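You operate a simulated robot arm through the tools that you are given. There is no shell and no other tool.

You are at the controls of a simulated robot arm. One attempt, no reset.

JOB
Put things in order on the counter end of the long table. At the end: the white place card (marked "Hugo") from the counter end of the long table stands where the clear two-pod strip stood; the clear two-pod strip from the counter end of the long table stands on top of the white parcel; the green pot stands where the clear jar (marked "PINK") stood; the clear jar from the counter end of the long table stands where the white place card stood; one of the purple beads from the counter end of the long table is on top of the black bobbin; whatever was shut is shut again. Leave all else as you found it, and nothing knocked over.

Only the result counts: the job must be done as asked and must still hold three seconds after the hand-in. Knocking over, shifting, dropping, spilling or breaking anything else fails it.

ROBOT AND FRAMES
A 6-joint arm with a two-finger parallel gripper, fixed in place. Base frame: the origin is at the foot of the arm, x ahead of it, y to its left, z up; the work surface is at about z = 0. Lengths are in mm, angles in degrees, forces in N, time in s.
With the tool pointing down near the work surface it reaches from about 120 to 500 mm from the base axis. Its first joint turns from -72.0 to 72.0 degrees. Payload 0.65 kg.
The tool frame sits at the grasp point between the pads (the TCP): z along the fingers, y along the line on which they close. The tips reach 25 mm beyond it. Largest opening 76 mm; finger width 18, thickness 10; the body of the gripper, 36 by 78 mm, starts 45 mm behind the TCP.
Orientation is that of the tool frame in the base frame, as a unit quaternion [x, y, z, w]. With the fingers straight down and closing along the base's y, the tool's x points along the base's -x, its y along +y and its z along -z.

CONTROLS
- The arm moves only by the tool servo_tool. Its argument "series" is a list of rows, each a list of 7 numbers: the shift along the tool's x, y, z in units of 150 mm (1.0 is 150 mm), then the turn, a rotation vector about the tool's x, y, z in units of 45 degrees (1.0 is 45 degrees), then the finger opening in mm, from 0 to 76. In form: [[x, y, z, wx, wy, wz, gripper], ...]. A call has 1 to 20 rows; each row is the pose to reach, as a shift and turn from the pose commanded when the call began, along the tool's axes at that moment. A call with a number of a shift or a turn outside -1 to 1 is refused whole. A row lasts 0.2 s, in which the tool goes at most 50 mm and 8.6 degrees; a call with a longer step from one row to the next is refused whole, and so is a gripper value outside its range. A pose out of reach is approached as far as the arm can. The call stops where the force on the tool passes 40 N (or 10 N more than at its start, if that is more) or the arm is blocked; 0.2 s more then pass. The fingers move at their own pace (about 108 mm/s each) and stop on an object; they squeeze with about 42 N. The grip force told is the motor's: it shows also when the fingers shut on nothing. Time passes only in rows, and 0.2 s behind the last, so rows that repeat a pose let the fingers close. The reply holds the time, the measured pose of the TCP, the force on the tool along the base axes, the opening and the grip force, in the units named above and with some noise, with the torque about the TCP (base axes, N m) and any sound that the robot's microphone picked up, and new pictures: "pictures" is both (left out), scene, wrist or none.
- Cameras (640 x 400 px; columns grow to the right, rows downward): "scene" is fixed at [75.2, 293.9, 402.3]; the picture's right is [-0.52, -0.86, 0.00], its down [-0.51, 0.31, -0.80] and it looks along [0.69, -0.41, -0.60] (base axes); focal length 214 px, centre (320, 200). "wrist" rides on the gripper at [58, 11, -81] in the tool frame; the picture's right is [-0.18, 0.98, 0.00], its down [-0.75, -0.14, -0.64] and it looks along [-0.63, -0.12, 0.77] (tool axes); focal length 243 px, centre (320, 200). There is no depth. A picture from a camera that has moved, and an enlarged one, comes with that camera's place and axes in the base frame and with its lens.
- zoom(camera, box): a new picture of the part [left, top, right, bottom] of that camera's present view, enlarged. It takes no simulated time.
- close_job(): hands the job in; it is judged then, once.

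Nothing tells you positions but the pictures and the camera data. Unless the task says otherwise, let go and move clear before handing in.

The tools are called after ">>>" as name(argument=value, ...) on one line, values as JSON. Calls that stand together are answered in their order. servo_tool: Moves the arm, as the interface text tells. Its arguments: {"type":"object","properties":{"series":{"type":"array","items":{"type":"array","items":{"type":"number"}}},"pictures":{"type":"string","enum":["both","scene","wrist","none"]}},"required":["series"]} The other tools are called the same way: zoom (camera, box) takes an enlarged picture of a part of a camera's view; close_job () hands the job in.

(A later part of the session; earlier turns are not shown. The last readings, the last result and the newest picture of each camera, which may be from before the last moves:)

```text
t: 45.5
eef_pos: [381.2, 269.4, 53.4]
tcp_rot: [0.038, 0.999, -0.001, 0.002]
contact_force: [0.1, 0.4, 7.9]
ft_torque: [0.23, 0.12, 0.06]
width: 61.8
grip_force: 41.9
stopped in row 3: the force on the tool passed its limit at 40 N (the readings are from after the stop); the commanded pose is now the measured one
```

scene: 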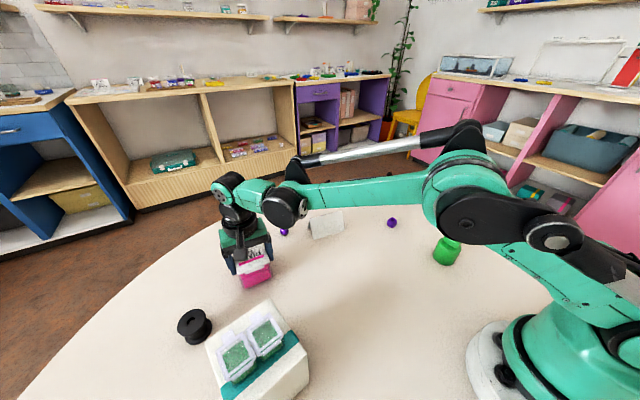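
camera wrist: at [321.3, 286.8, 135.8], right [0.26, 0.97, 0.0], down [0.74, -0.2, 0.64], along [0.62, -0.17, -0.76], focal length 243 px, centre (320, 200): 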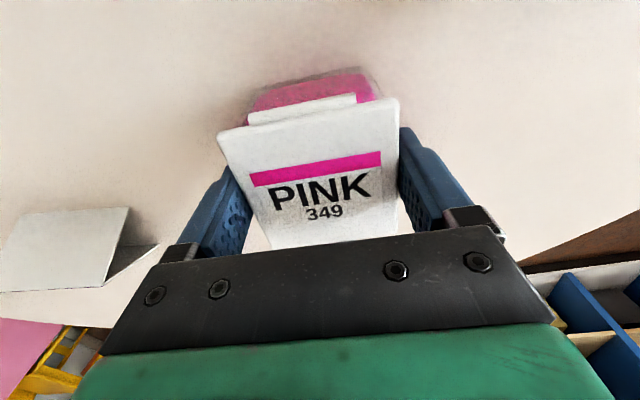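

The jar has made contact with the table. I open the gripper and check before rising.

>>> servo_tool(series=[[0, 0, 0, 0, 0, 0, 66], [0, 0, 0, 0, 0, 0, 76], [0, 0, 0, 0, 0, 0, 76], [0, 0, -0.12, 0, 0, 0, 76], [0, 0, -0.35, 0, 0, 0, 76], [0, 0, -0.6, 0, 0, 0, 76], [0, 0, -0.85, 0, 0, 0, 76], [0, 0, -0.85, 0, 0, 0, 76]])

>>> zoom(camera="scene", box=[200, 210, 320, 310])

>>> zoom(camera="wrist", box=[220, 0, 420, 160])

```text
t: 47.3
eef_pos: [379.4, 270.3, 177.6]
tcp_rot: [0.038, 0.999, -0.002, 0.001]
contact_force: [-0.3, -0.9, 0.0]
ft_torque: [-0.03, 0.01, -0.01]
width: 75.9
grip_force: 0.1
camera wrist: at [322.0, 285.0, 258.3], right [0.26, 0.97, 0.0], down [0.74, -0.2, 0.65], along [0.62, -0.17, -0.76], focal length 243 px, centre (320, 200)
```

scene: 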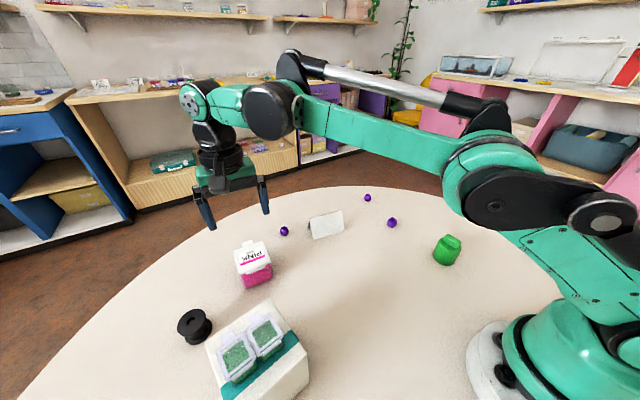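
wrist: 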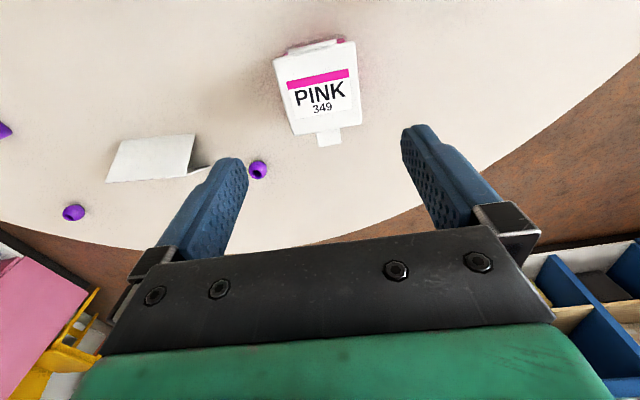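

```text
4.00 times, centred on (260, 260) of scene
camera zoom: at [75.2, 293.9, 402.3], right [-0.52, -0.86, 0.0], down [-0.51, 0.31, -0.8], along [0.69, -0.41, -0.6], focal length 858 px, centre (560, -40)
```

zoom: 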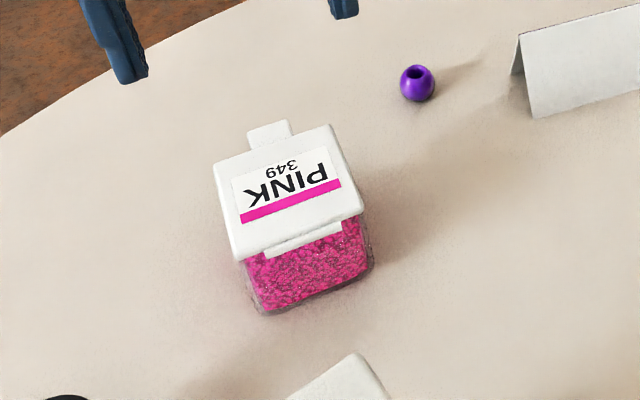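

```text
2.50 times, centred on (320, 80) of wrist
camera zoom: at [322.0, 285.0, 258.3], right [0.26, 0.97, 0.0], down [0.74, -0.2, 0.65], along [0.62, -0.17, -0.76], focal length 606 px, centre (320, 500)
```

zoom: 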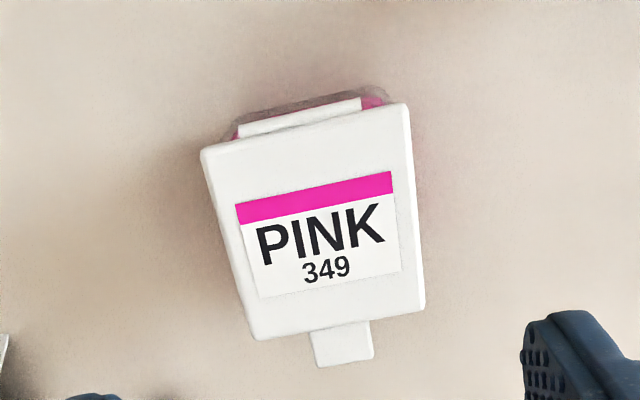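

The jar stands at about (379,270) with the lid shut. Next is the green pot near (200,-108), so I travel over to it.

>>> servo_tool(series=[[0.07, -0.17, 0, 0, 0, 0, 76], [0.15, -0.38, 0, 0, 0, 0, 76], [0.23, -0.6, 0, 0, 0, 0, 76], [0.3, -0.8, 0, 0, 0, 0, 76], [0.36, -0.95, 0, 0, 0, 0, 76], [0.36, -0.95, 0, 0, 0, 0, 76]], pictures="none")

>>> servo_tool(series=[[0.07, -0.17, 0, 0, 0, 0.08, 76], [0.15, -0.38, 0, 0, 0, 0.16, 76], [0.23, -0.6, 0, 0, 0, 0.24, 76], [0.3, -0.8, 0, 0, 0, 0.32, 76], [0.36, -0.95, 0, 0, 0, 0.4, 76], [0.36, -0.95, 0, 0, 0, 0.4, 76]])

```text
t: 48.7
eef_pos: [318.4, 133.2, 179.0]
tcp_rot: [0.037, 0.999, -0.001, 0.003]
contact_force: [0.0, -0.7, 0.2]
ft_torque: [0.01, 0.0, -0.02]
width: 76.0
grip_force: 0.0
```

```text
t: 50.1
eef_pos: [254.8, -7.5, 180.9]
tcp_rot: [0.193, 0.981, -0.001, 0.002]
contact_force: [-0.8, 0.0, -0.3]
ft_torque: [-0.03, 0.01, 0.0]
width: 76.1
grip_force: 0.0
camera wrist: at [203.8, 24.6, 261.4], right [0.54, 0.84, 0.0], down [0.64, -0.41, 0.65], along [0.54, -0.35, -0.76], focal length 243 px, centre (320, 200)
```

scene: 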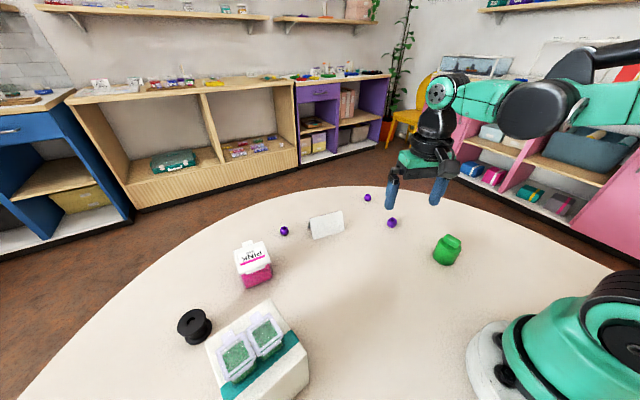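
wrist: 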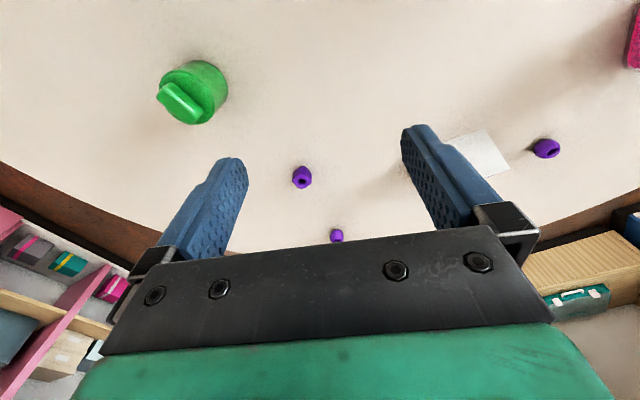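

The green pot is in view. I zoom to get its size and the direction of its knob.

>>> zoom(camera="wrist", box=[130, 40, 258, 140])

>>> zoom(camera="scene", box=[415, 220, 479, 275])

```text
4.00 times, centred on (194, 90) of wrist
camera zoom: at [203.8, 24.6, 261.4], right [0.54, 0.84, 0.0], down [0.64, -0.41, 0.65], along [0.54, -0.35, -0.76], focal length 970 px, centre (824, 640)
```

zoom: 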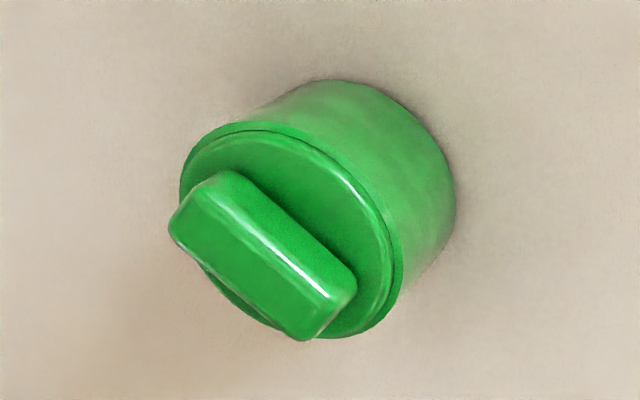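

```text
7.27 times, centred on (447, 248) of scene
camera zoom: at [75.2, 293.8, 402.3], right [-0.52, -0.86, 0.0], down [-0.51, 0.31, -0.8], along [0.69, -0.41, -0.6], focal length 1560 px, centre (-604, -146)
```

zoom: 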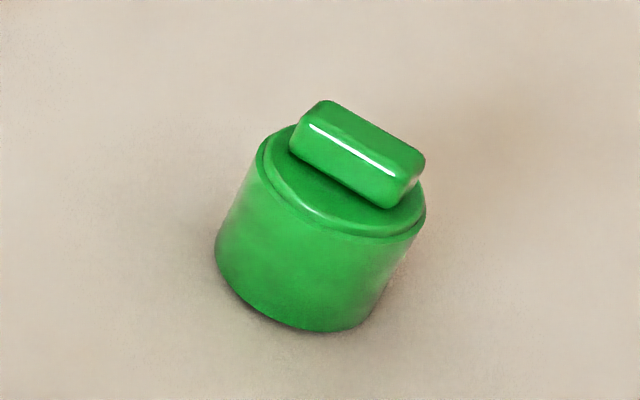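

The pot is a cylinder about 52 mm across with its rim at 45 mm, centred near (199,-109). I move above it and check.

>>> servo_tool(series=[[0.02, -0.19, 0.05, 0, 0, 0, 76], [0.04, -0.4, 0.15, 0, 0, 0, 76], [0.07, -0.6, 0.28, 0, 0, 0, 76], [0.087, -0.763, 0.4, 0, 0, 0, 76], [0.087, -0.763, 0.47, 0, 0, 0, 76], [0.087, -0.763, 0.47, 0, 0, 0, 76]])

>>> zoom(camera="wrist", box=[220, 40, 420, 200])

>>> zoom(camera="scene", box=[395, 180, 505, 280])

```text
t: 51.5
eef_pos: [197.2, -108.7, 107.6]
tcp_rot: [0.193, 0.981, -0.001, 0.002]
contact_force: [-0.5, -1.0, -0.8]
ft_torque: [0.0, 0.0, -0.01]
width: 76.2
grip_force: 0.1
camera wrist: at [145.9, -76.2, 188.2], right [0.54, 0.84, 0.0], down [0.64, -0.41, 0.65], along [0.54, -0.35, -0.76], focal length 243 px, centre (320, 200)
```

scene: 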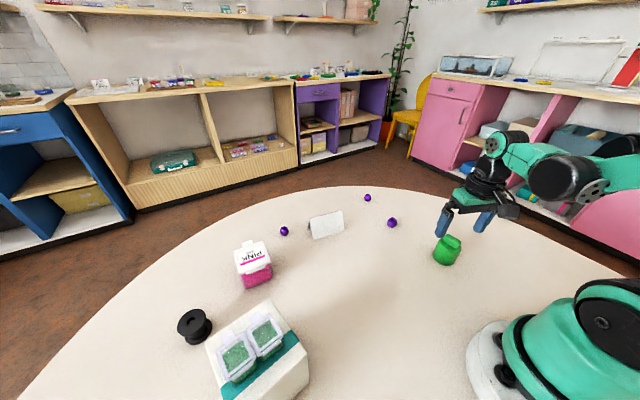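
wrist: 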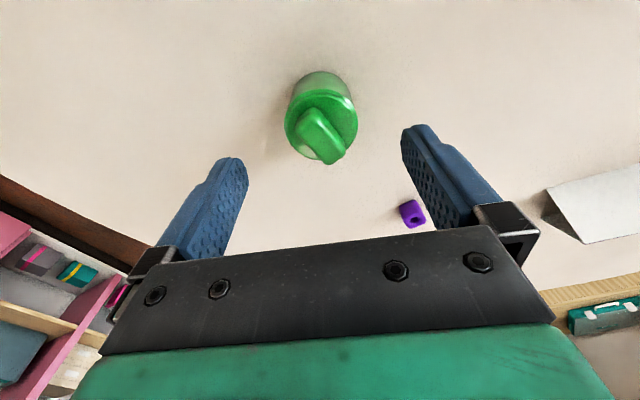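

```text
2.50 times, centred on (320, 120) of wrist
camera zoom: at [145.9, -76.2, 188.2], right [0.54, 0.84, 0.0], down [0.64, -0.41, 0.65], along [0.54, -0.35, -0.76], focal length 606 px, centre (320, 400)
```

zoom: 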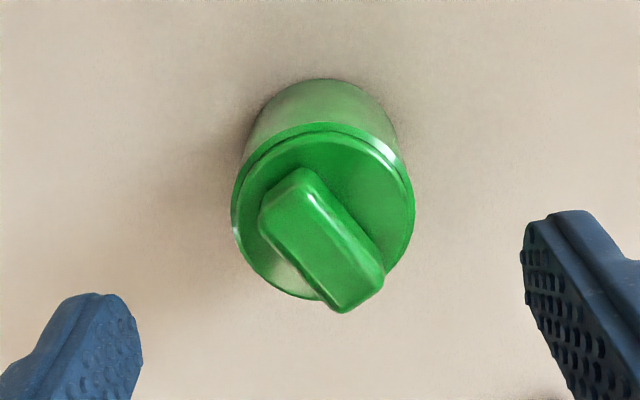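

```text
4.00 times, centred on (450, 230) of scene
camera zoom: at [75.2, 293.9, 402.3], right [-0.52, -0.86, 0.0], down [-0.51, 0.31, -0.8], along [0.69, -0.41, -0.6], focal length 858 px, centre (-200, 80)
```

zoom: 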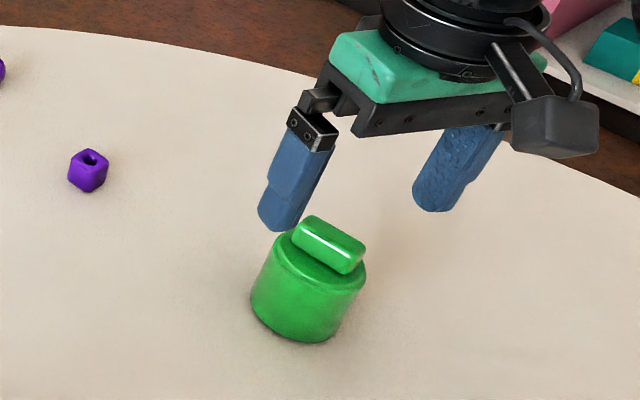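

The pot is centred within 1.5 mm. I go down around its body.

>>> servo_tool(series=[[-0.008, 0.005, 0.1, 0, 0, 0, 76], [-0.008, 0.005, 0.2, 0, 0, 0, 76], [-0.008, 0.005, 0.3, 0, 0, 0, 76], [-0.008, 0.005, 0.4, 0, 0, 0, 76], [-0.008, 0.005, 0.47, 0, 0, 0, 76], [-0.008, 0.005, 0.51, 0, 0, 0, 76], [-0.008, 0.005, 0.51, 0, 0, 0, 76]])

>>> zoom(camera="wrist", box=[180, 20, 460, 250])

>>> zoom(camera="scene", box=[395, 180, 505, 280])

```text
t: 53.1
eef_pos: [196.9, -107.6, 33.9]
tcp_rot: [0.193, 0.981, -0.001, 0.001]
contact_force: [-0.1, -1.0, 0.1]
ft_torque: [-0.01, 0.0, 0.01]
width: 76.0
grip_force: 0.0
camera wrist: at [147.0, -76.0, 114.0], right [0.54, 0.84, 0.0], down [0.64, -0.41, 0.65], along [0.54, -0.35, -0.76], focal length 243 px, centre (320, 200)
```

scene: 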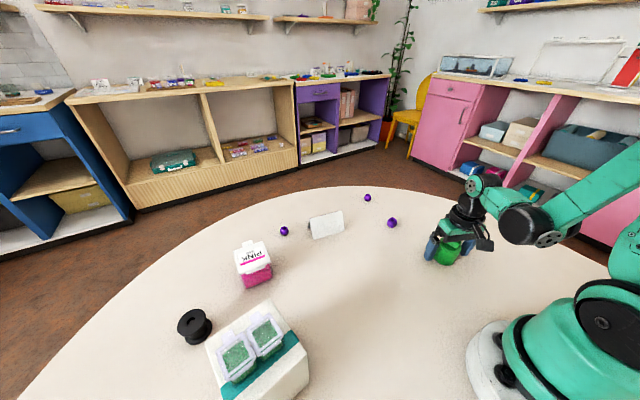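
wrist: 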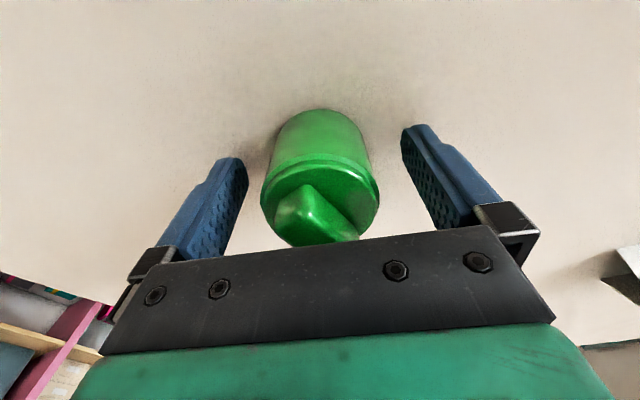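

```text
1.74 times, centred on (320, 135) of wrist
camera zoom: at [147.0, -76.0, 114.0], right [0.54, 0.84, 0.0], down [0.64, -0.41, 0.65], along [0.54, -0.35, -0.76], focal length 422 px, centre (320, 313)
```

zoom: 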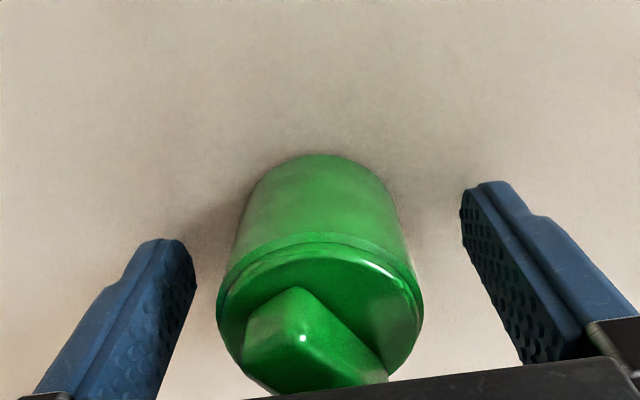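

```text
4.00 times, centred on (450, 230) of scene
camera zoom: at [75.2, 293.9, 402.3], right [-0.52, -0.86, 0.0], down [-0.51, 0.31, -0.8], along [0.69, -0.41, -0.6], focal length 858 px, centre (-200, 80)
```

zoom: 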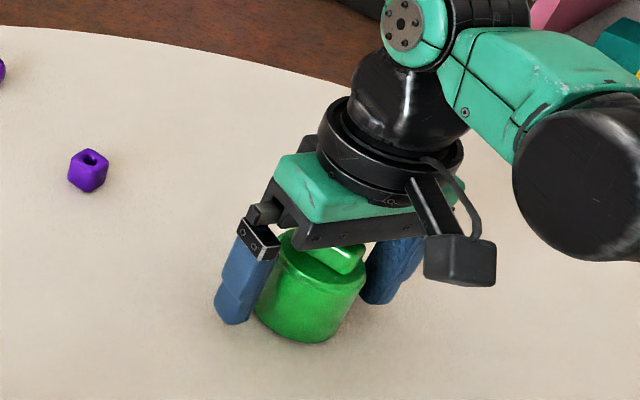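

The pot is well centred between the fingers. I close the gripper and lift a little.

>>> servo_tool(series=[[0, 0, 0, 0, 0, 0, 62], [0, 0, 0, 0, 0, 0, 54], [0, 0, 0, 0, 0, 0, 48], [0, 0, 0, 0, 0, 0, 42], [0, 0, 0, 0, 0, 0, 36], [0, 0, 0, 0, 0, 0, 36]], pictures="wrist")

```text
t: 54.5
eef_pos: [198.1, -108.4, 35.0]
tcp_rot: [0.193, 0.981, -0.002, 0.002]
contact_force: [-0.4, -0.2, 0.8]
ft_torque: [-0.01, 0.0, 0.02]
width: 43.1
grip_force: 42.0
camera wrist: at [147.0, -76.0, 114.1], right [0.54, 0.84, 0.0], down [0.64, -0.41, 0.65], along [0.54, -0.35, -0.76], focal length 243 px, centre (320, 200)
```

wrist: 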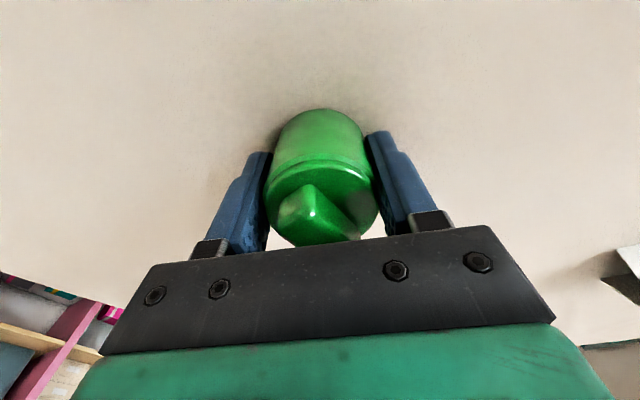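

>>> servo_tool(series=[[0, 0, -0.03, 0, 0, 0, 36], [0, 0, -0.12, 0, 0, 0, 36], [0, 0, -0.3, 0, 0, 0, 36], [0, 0, -0.5, 0, 0, 0, 36], [0, 0, -0.55, 0, 0, 0, 36], [0, 0, -0.55, 0, 0, 0, 36]])

>>> zoom(camera="wrist", box=[180, 20, 460, 250])

>>> zoom(camera="scene", box=[395, 160, 505, 260])

```text
t: 55.9
eef_pos: [195.7, -107.4, 117.9]
tcp_rot: [0.194, 0.981, -0.001, 0.002]
contact_force: [0.0, 0.5, -1.2]
ft_torque: [0.02, -0.03, 0.0]
width: 43.0
grip_force: 41.8
camera wrist: at [145.3, -75.8, 197.3], right [0.54, 0.84, 0.0], down [0.64, -0.41, 0.65], along [0.54, -0.35, -0.76], focal length 243 px, centre (320, 200)
```

scene: 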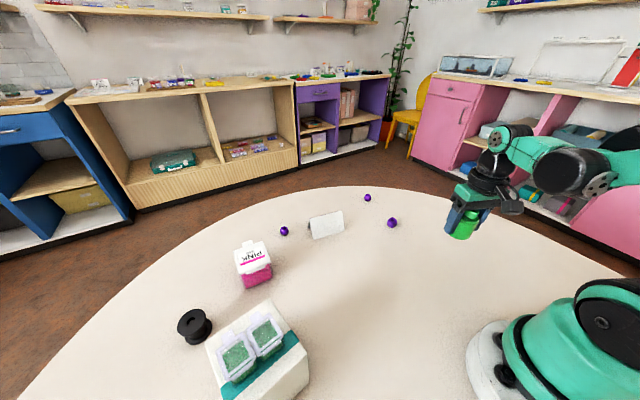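
wrist: 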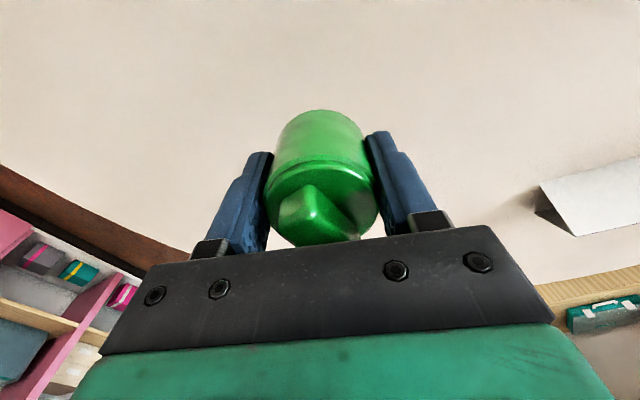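

```text
1.74 times, centred on (320, 135) of wrist
camera zoom: at [145.3, -75.8, 197.3], right [0.54, 0.84, 0.0], down [0.64, -0.41, 0.65], along [0.54, -0.35, -0.76], focal length 422 px, centre (320, 313)
```

zoom: 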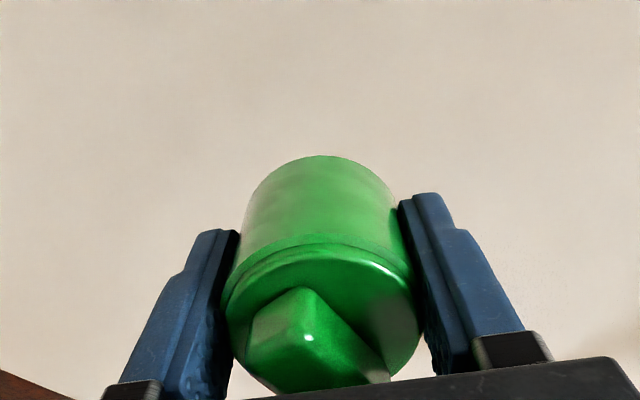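

```text
4.00 times, centred on (450, 210) of scene
camera zoom: at [75.2, 293.9, 402.3], right [-0.52, -0.86, 0.0], down [-0.51, 0.31, -0.8], along [0.69, -0.41, -0.6], focal length 858 px, centre (-200, 160)
```

zoom: 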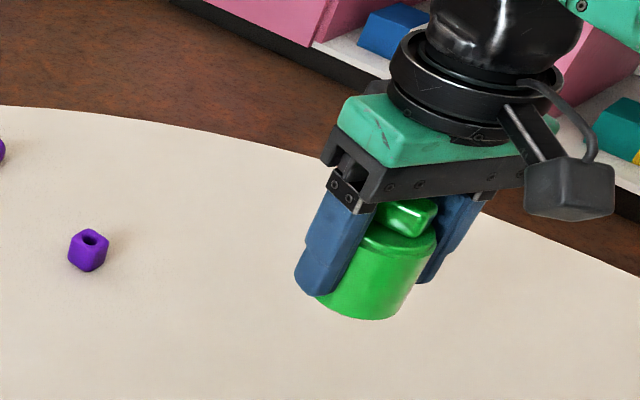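

The pot is held upright. I carry it toward the jar's old spot at about (278.5,150.4).

>>> servo_tool(series=[[0.01, 0.16, 0, 0, 0, -0.05, 36], [0.03, 0.36, 0, 0, 0, -0.1, 36], [0.045, 0.56, 0, 0, 0, -0.15, 36], [0.06, 0.76, 0, 0, 0, -0.2, 36], [0.073, 0.9, 0, 0, 0, -0.25, 36], [0.073, 0.9, 0, 0, 0, -0.25, 36]], pictures="none")

```text
t: 57.3
eef_pos: [238.0, 23.2, 115.7]
tcp_rot: [0.096, 0.995, -0.002, 0.001]
contact_force: [-0.8, 0.1, -0.7]
ft_torque: [0.01, 0.01, 0.02]
width: 42.9
grip_force: 41.9
```

>>> servo_tool(series=[[-0.02, 0.16, 0, 0, 0, -0.03, 36], [-0.04, 0.36, 0, 0, 0, -0.06, 36], [-0.06, 0.56, 0, 0, 0, -0.09, 36], [-0.085, 0.76, 0, 0, 0, -0.12, 36], [-0.103, 0.884, 0, 0, 0, -0.15, 36], [-0.103, 0.884, 0.1, 0, 0, -0.15, 36], [-0.103, 0.884, 0.2, 0, 0, -0.15, 36], [-0.103, 0.884, 0.2, 0, 0, -0.15, 36]])

>>> zoom(camera="scene", box=[280, 210, 380, 310])

```text
t: 59.1
eef_pos: [278.9, 148.2, 83.7]
tcp_rot: [0.038, 0.999, -0.001, 0.001]
contact_force: [-0.7, -0.1, -0.9]
ft_torque: [-0.01, 0.02, 0.01]
width: 42.3
grip_force: 42.0
heard: snap
camera wrist: at [221.4, 163.7, 164.1], right [0.26, 0.97, 0.0], down [0.74, -0.2, 0.65], along [0.62, -0.17, -0.76], focal length 243 px, centre (320, 200)
```

scene: 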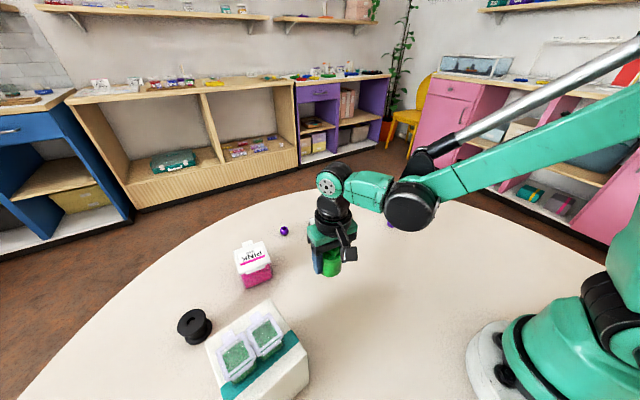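
wrist: 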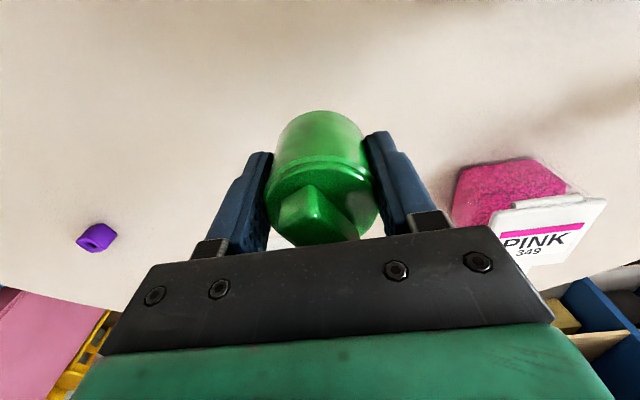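

```text
4.00 times, centred on (330, 260) of scene
camera zoom: at [75.2, 293.9, 402.3], right [-0.52, -0.86, 0.0], down [-0.51, 0.31, -0.8], along [0.69, -0.41, -0.6], focal length 858 px, centre (280, -40)
```

zoom: 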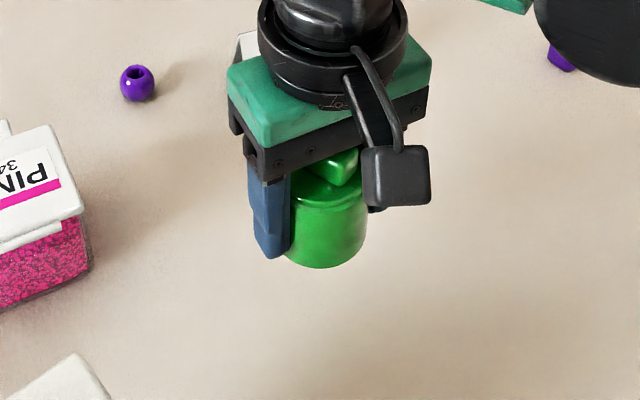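

I heard a snap. Before going on I check the jar, the strip and the pot for any change.

>>> zoom(camera="scene", box=[210, 225, 300, 300])

>>> zoom(camera="scene", box=[190, 295, 320, 400])

>>> zoom(camera="wrist", box=[430, 130, 630, 290])

>>> zoom(camera="wrist", box=[220, 80, 420, 250])

```text
5.33 times, centred on (255, 262) of scene
camera zoom: at [75.2, 293.9, 402.3], right [-0.52, -0.86, 0.0], down [-0.51, 0.31, -0.8], along [0.69, -0.41, -0.6], focal length 1144 px, centre (667, -133)
```

zoom: 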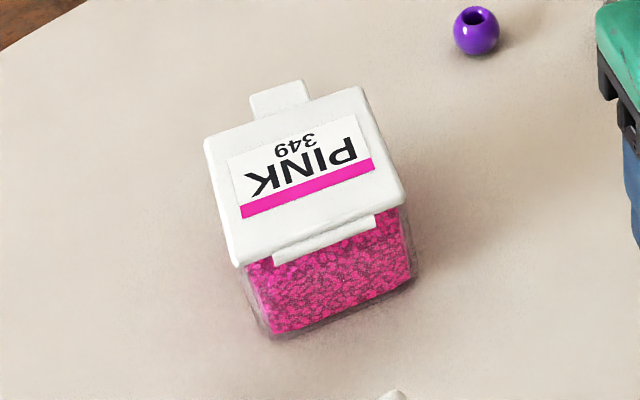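

```text
3.81 times, centred on (255, 348) of scene
camera zoom: at [75.2, 293.9, 402.3], right [-0.52, -0.86, 0.0], down [-0.51, 0.31, -0.8], along [0.69, -0.41, -0.6], focal length 817 px, centre (568, -362)
```

zoom: 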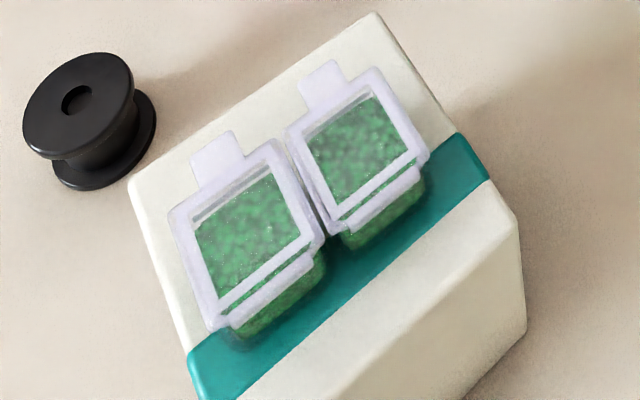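

```text
2.50 times, centred on (530, 210) of wrist
camera zoom: at [221.4, 163.7, 164.1], right [0.26, 0.97, 0.0], down [0.74, -0.2, 0.65], along [0.62, -0.17, -0.76], focal length 606 px, centre (-205, 175)
```

zoom: 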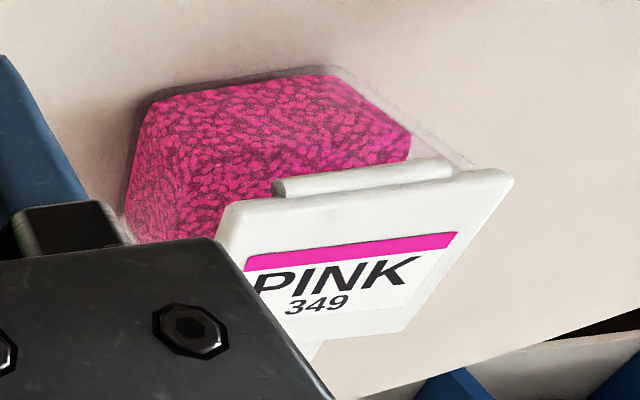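

```text
2.35 times, centred on (320, 165) of wrist
camera zoom: at [221.4, 163.7, 164.1], right [0.26, 0.97, 0.0], down [0.74, -0.2, 0.65], along [0.62, -0.17, -0.76], focal length 571 px, centre (320, 282)
```

zoom: 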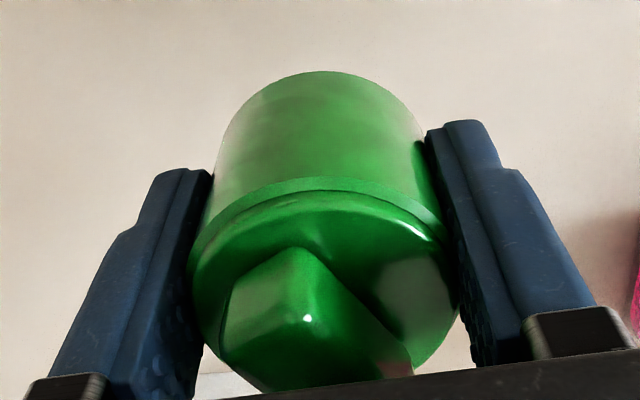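

The jar and strip look unchanged. I compare the pot using the same zoom window as before.

>>> zoom(camera="wrist", box=[180, 20, 460, 250])

>>> zoom(camera="scene", box=[305, 235, 375, 290])

>>> zoom(camera="scene", box=[260, 180, 420, 280])

```text
1.74 times, centred on (320, 135) of wrist
camera zoom: at [221.4, 163.7, 164.1], right [0.26, 0.97, 0.0], down [0.74, -0.2, 0.65], along [0.62, -0.17, -0.76], focal length 422 px, centre (320, 313)
```

zoom: 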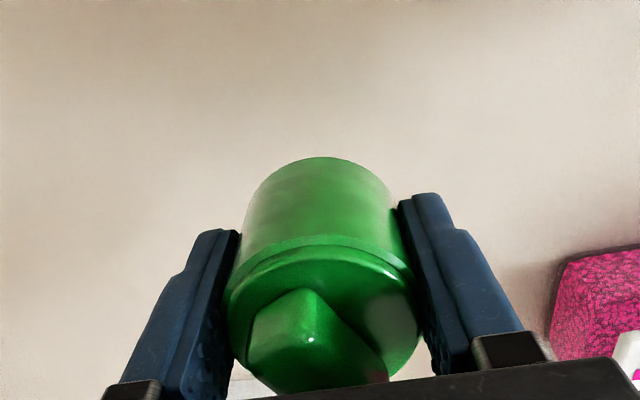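

```text
7.27 times, centred on (340, 262) of scene
camera zoom: at [75.2, 293.9, 402.3], right [-0.52, -0.86, 0.0], down [-0.51, 0.31, -0.8], along [0.69, -0.41, -0.6], focal length 1560 px, centre (174, -254)
```

zoom: 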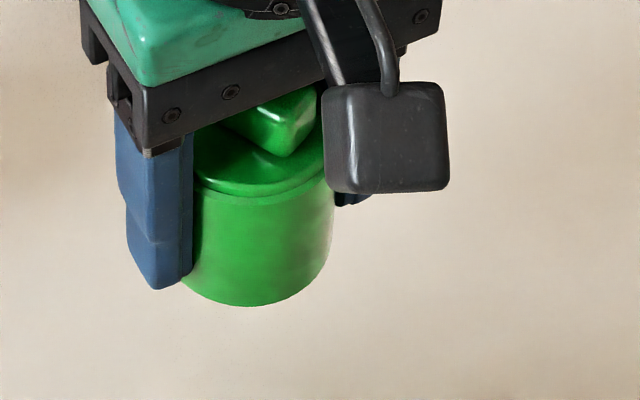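

```text
4.00 times, centred on (340, 230) of scene
camera zoom: at [75.2, 293.9, 402.3], right [-0.52, -0.86, 0.0], down [-0.51, 0.31, -0.8], along [0.69, -0.41, -0.6], focal length 858 px, centre (240, 80)
```

zoom: 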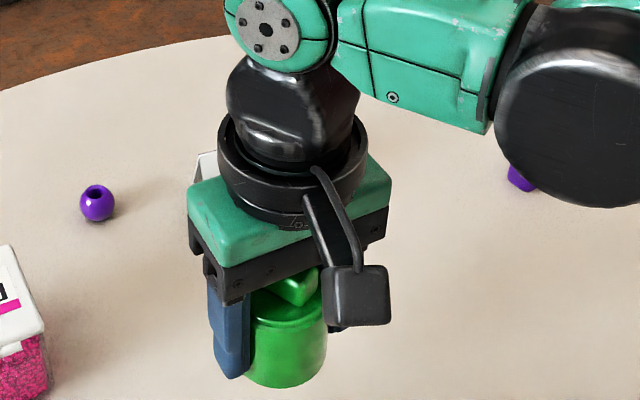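

Everything still looks intact and shut, so I continue gently. I correct by 1–2 mm and lower the pot close to the table.

>>> servo_tool(series=[[-0.007, 0.01, 0.1, 0, 0, 0, 36], [-0.007, 0.01, 0.2, 0, 0, 0, 36], [-0.007, 0.01, 0.27, 0, 0, 0, 36], [-0.007, 0.01, 0.3, 0, 0, 0, 36], [-0.007, 0.01, 0.3, 0, 0, 0, 36]])

>>> zoom(camera="scene", box=[280, 230, 380, 310])

```text
t: 60.3
eef_pos: [281.1, 150.3, 39.7]
tcp_rot: [0.038, 0.999, -0.001, 0.002]
contact_force: [-0.8, -0.5, -0.7]
ft_torque: [0.01, 0.0, -0.01]
width: 42.7
grip_force: 42.5
camera wrist: at [222.4, 165.7, 119.6], right [0.26, 0.97, 0.0], down [0.74, -0.2, 0.65], along [0.62, -0.17, -0.76], focal length 243 px, centre (320, 200)
```

scene: 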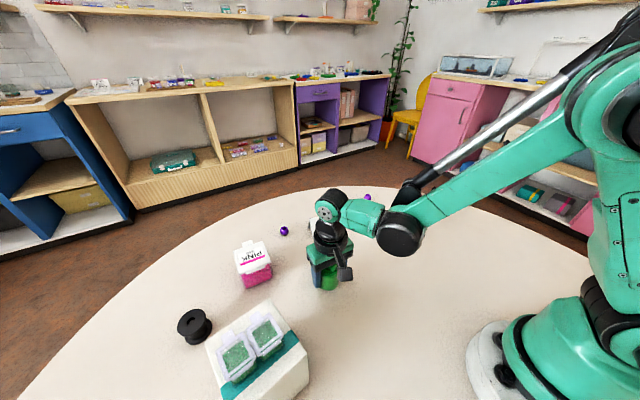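
wrist: 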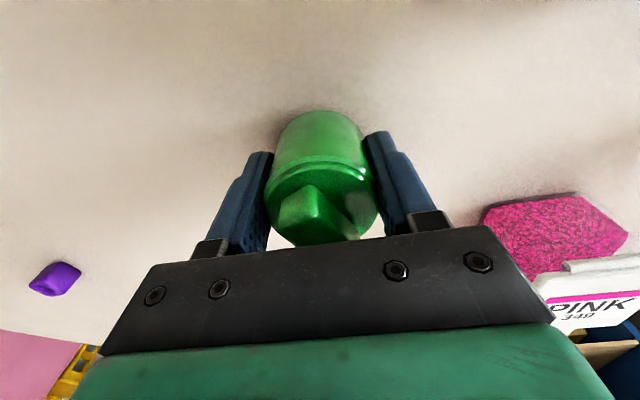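

```text
5.00 times, centred on (330, 270) of scene
camera zoom: at [75.2, 293.9, 402.3], right [-0.52, -0.86, 0.0], down [-0.51, 0.31, -0.8], along [0.69, -0.41, -0.6], focal length 1072 px, centre (270, -150)
```

zoom: 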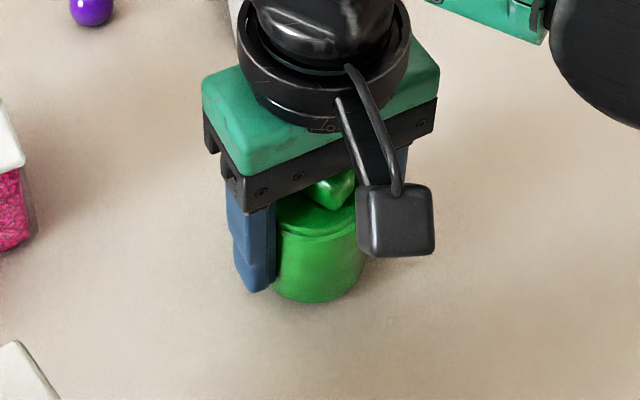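

>>> servo_tool(series=[[0.003, 0, 0.012, 0, 0, 0, 36], [0.003, 0, 0.02, 0, 0, 0, 36], [0.003, 0, 0.02, 0, 0, 0, 36]], pictures="none")

```text
t: 61.1
eef_pos: [280.9, 150.0, 37.9]
tcp_rot: [0.038, 0.999, -0.001, 0.002]
contact_force: [-0.3, -0.2, -1.3]
ft_torque: [-0.01, -0.02, 0.0]
width: 42.6
grip_force: 41.9
```

>>> servo_tool(series=[[0, 0, 0.005, 0, 0, 0, 36], [0, 0, 0.01, 0, 0, 0, 36], [0, 0, 0.01, 0, 0, 0, 36]], pictures="none")

```text
t: 61.9
eef_pos: [280.5, 151.6, 36.9]
tcp_rot: [0.037, 0.999, -0.001, 0.001]
contact_force: [-0.2, 0.5, -0.3]
ft_torque: [-0.03, 0.01, -0.01]
width: 42.5
grip_force: 41.8
```

>>> servo_tool(series=[[0, 0, 0.004, 0, 0, 0, 36], [0, 0, 0.008, 0, 0, 0, 36], [0, 0, 0.008, 0, 0, 0, 36]], pictures="none")

```text
t: 62.7
eef_pos: [280.2, 149.6, 34.4]
tcp_rot: [0.038, 0.999, -0.001, 0.002]
contact_force: [0.1, -0.2, -1.2]
ft_torque: [-0.01, 0.02, -0.01]
width: 42.3
grip_force: 41.8
```

>>> servo_tool(series=[[0, 0, 0.004, 0, 0, 0, 36], [0, 0, 0.008, 0, 0, 0, 36], [0, 0, 0.008, 0, 0, 0, 36]], pictures="wrist")

>>> zoom(camera="scene", box=[280, 230, 380, 310])

```text
t: 63.4
eef_pos: [280.6, 151.4, 32.7]
tcp_rot: [0.037, 0.999, -0.001, 0.001]
contact_force: [-1.3, -0.5, 16.7]
ft_torque: [0.07, 0.02, 0.04]
width: 42.2
grip_force: 41.9
stopped in row 3: the force on the tool passed its limit at 41 N (the readings are from after the stop); the commanded pose is now the measured one
camera wrist: at [222.1, 165.9, 113.3], right [0.26, 0.97, 0.0], down [0.74, -0.19, 0.65], along [0.62, -0.17, -0.76], focal length 243 px, centre (320, 200)
```

wrist: 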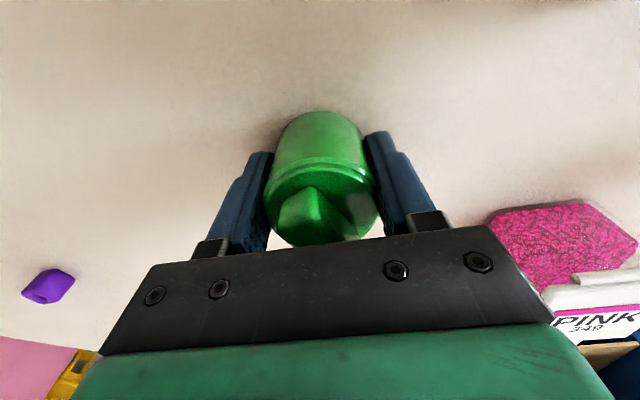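

```text
5.00 times, centred on (330, 270) of scene
camera zoom: at [75.1, 293.8, 402.3], right [-0.52, -0.86, 0.0], down [-0.51, 0.31, -0.8], along [0.69, -0.41, -0.6], focal length 1072 px, centre (270, -150)
```

zoom: 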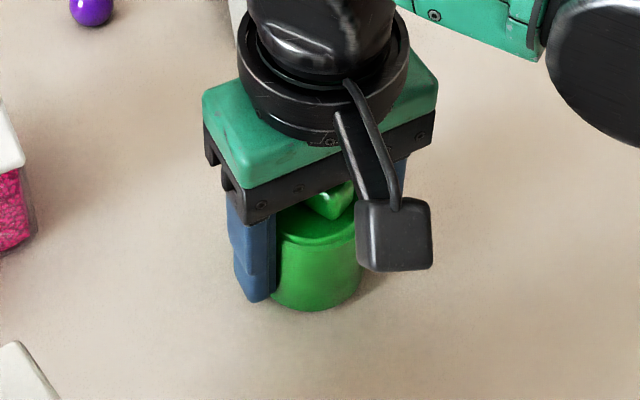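

The pot is on the table. I open and rise, then check it.

>>> servo_tool(series=[[0, 0, 0, 0, 0, 0, 50], [0, 0, 0, 0, 0, 0, 64], [0, 0, 0, 0, 0, 0, 76], [0, 0, 0, 0, 0, 0, 76], [0, 0, -0.12, 0, 0, 0, 76], [0, 0, -0.35, 0, 0, 0, 76], [0, 0, -0.6, 0, 0, 0, 76], [0, 0, -0.9, 0, 0, 0, 76], [0, 0, -0.9, 0, 0, 0, 76]])

>>> zoom(camera="scene", box=[280, 230, 380, 310])

>>> zoom(camera="wrist", box=[260, 20, 400, 140])

```text
t: 65.3
eef_pos: [279.3, 149.9, 168.1]
tcp_rot: [0.037, 0.999, -0.001, 0.002]
contact_force: [-0.1, 0.6, -0.8]
ft_torque: [0.01, 0.04, 0.02]
width: 75.8
grip_force: 0.1
heard: snap
camera wrist: at [221.3, 165.2, 248.7], right [0.26, 0.97, 0.0], down [0.74, -0.19, 0.65], along [0.62, -0.17, -0.76], focal length 243 px, centre (320, 200)
```

scene: 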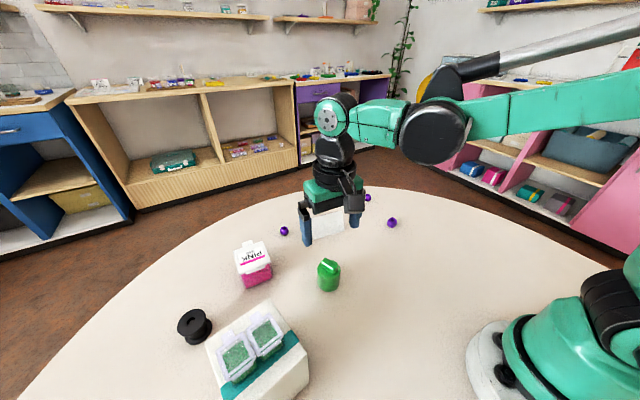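
wrist: 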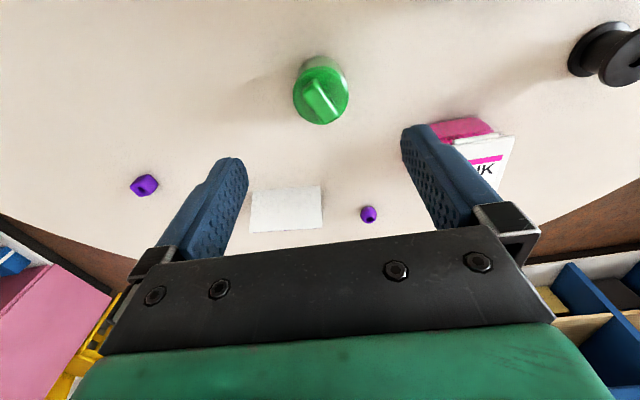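

```text
5.00 times, centred on (330, 270) of scene
camera zoom: at [75.2, 293.9, 402.3], right [-0.52, -0.86, 0.0], down [-0.51, 0.31, -0.8], along [0.69, -0.41, -0.6], focal length 1072 px, centre (270, -150)
```

zoom: 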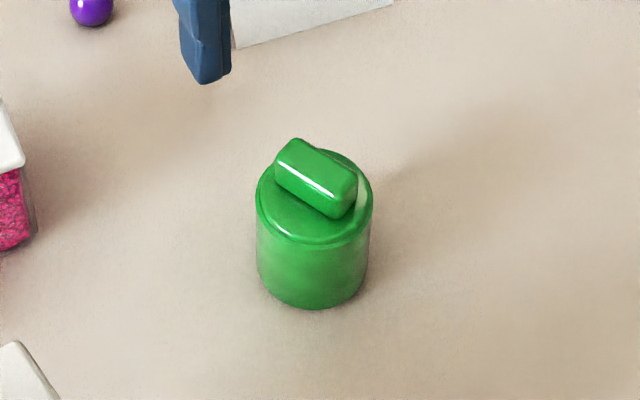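

```text
3.33 times, centred on (330, 80) of wrist
camera zoom: at [221.3, 165.2, 248.7], right [0.26, 0.97, 0.0], down [0.74, -0.19, 0.65], along [0.62, -0.17, -0.76], focal length 809 px, centre (287, 600)
```

zoom: 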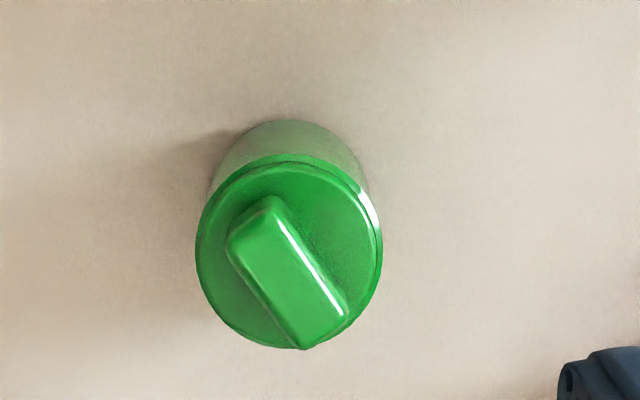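

A second snap came as I released, so the pot's lid may be involved. I look closely at the pot.

>>> zoom(camera="scene", box=[308, 250, 352, 298])

>>> zoom(camera="wrist", box=[285, 50, 357, 130])

>>> zoom(camera="scene", box=[180, 225, 320, 400])

>>> zoom(camera="scene", box=[260, 180, 420, 260])

```text
8.33 times, centred on (330, 274) of scene
camera zoom: at [75.2, 293.9, 402.3], right [-0.52, -0.86, 0.0], down [-0.51, 0.31, -0.8], along [0.69, -0.41, -0.6], focal length 1787 px, centre (237, -417)
```

zoom: 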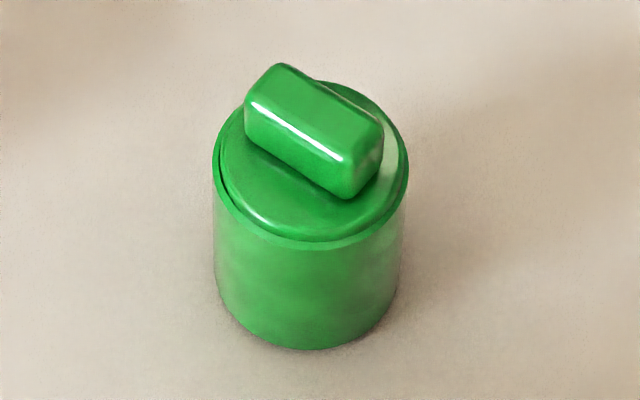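

```text
5.00 times, centred on (321, 90) of wrist
camera zoom: at [221.3, 165.2, 248.7], right [0.26, 0.97, 0.0], down [0.74, -0.19, 0.65], along [0.62, -0.17, -0.76], focal length 1213 px, centre (315, 750)
```

zoom: 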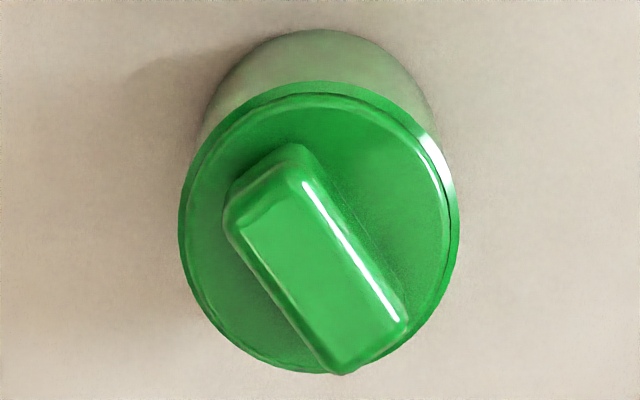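

```text
2.29 times, centred on (250, 312) of scene
camera zoom: at [75.2, 293.9, 402.3], right [-0.52, -0.86, 0.0], down [-0.51, 0.31, -0.8], along [0.69, -0.41, -0.6], focal length 490 px, centre (480, -57)
```

zoom: 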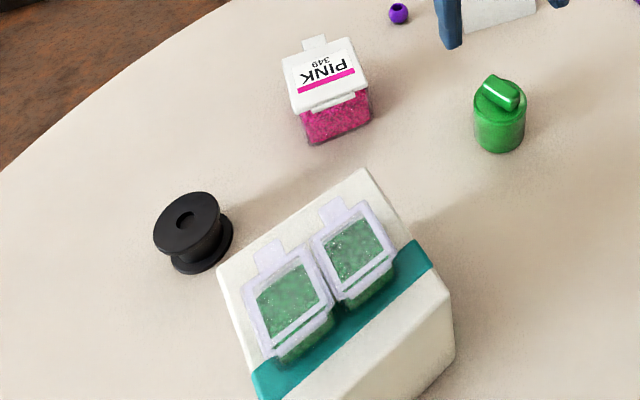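

```text
4.00 times, centred on (340, 220) of scene
camera zoom: at [75.2, 293.9, 402.3], right [-0.52, -0.86, 0.0], down [-0.51, 0.31, -0.8], along [0.69, -0.41, -0.6], focal length 858 px, centre (240, 120)
```

zoom: 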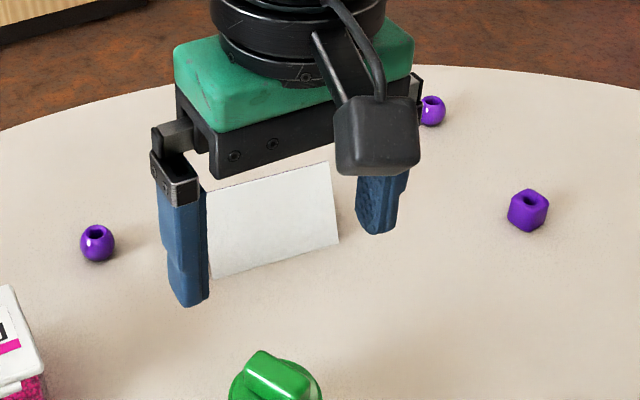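

The pot sits at about (281,150), upright with its lid closed, and everything else looks unchanged. Last comes the bead: I'll use the cube-like one near (339,-91), which sits flat, so I travel there.

>>> servo_tool(series=[[-0.05, -0.15, 0, 0, 0, 0, 60], [-0.1, -0.33, 0, 0, 0, 0, 60], [-0.16, -0.5, 0, 0, 0, 0, 60], [-0.21, -0.67, 0, 0, 0, 0, 60], [-0.26, -0.786, 0, 0, 0, 0, 60], [-0.26, -0.786, 0, 0, 0, 0, 60]], pictures="none")

>>> servo_tool(series=[[-0.04, -0.15, 0.05, 0, 0, 0, 60], [-0.08, -0.33, 0.1, 0, 0, 0, 60], [-0.12, -0.5, 0.2, 0, 0, 0, 60], [-0.14, -0.67, 0.3, 0, 0, 0, 60], [-0.15, -0.786, 0.4, 0, 0, 0, 60], [-0.15, -0.786, 0.4, 0, 0, 0, 60]])

>>> zoom(camera="wrist", box=[220, 60, 420, 200])

```text
t: 66.8
eef_pos: [309.3, 32.0, 168.2]
tcp_rot: [0.036, 0.999, -0.001, 0.002]
contact_force: [1.1, 0.4, 0.4]
ft_torque: [0.0, -0.01, 0.03]
width: 60.0
grip_force: 0.0
```

```text
t: 68.2
eef_pos: [325.5, -85.7, 110.3]
tcp_rot: [0.037, 0.999, -0.001, 0.003]
contact_force: [0.2, 0.5, 0.9]
ft_torque: [-0.01, 0.01, 0.01]
width: 60.0
grip_force: 0.0
camera wrist: at [267.2, -71.4, 189.4], right [0.26, 0.97, 0.0], down [0.74, -0.19, 0.65], along [0.62, -0.17, -0.76], focal length 243 px, centre (320, 200)
```

scene: 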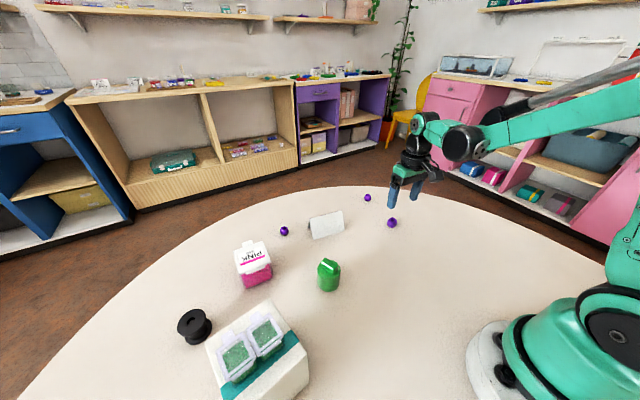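
wrist: 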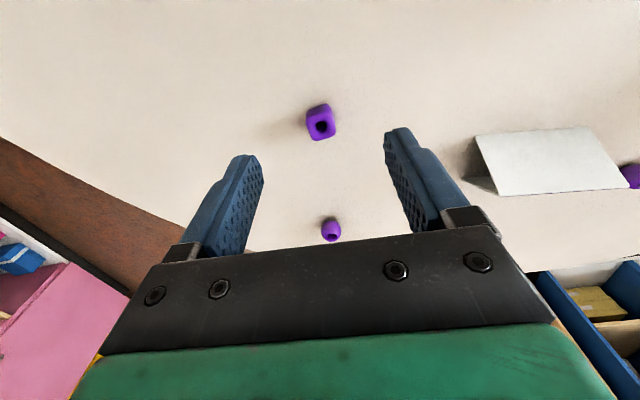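

```text
2.86 times, centred on (320, 130) of wrist
camera zoom: at [267.2, -71.4, 189.4], right [0.26, 0.97, 0.0], down [0.74, -0.19, 0.65], along [0.62, -0.17, -0.76], focal length 693 px, centre (320, 400)
```

zoom: 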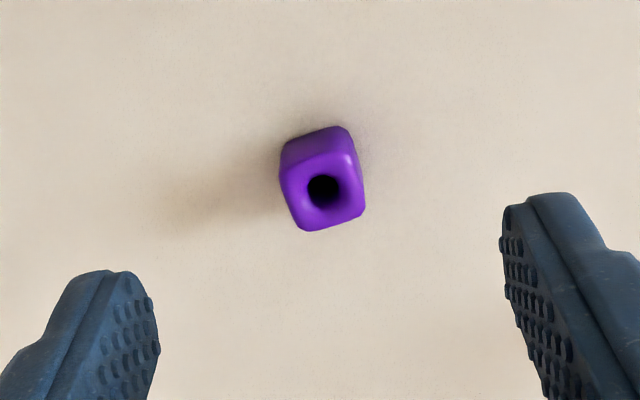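

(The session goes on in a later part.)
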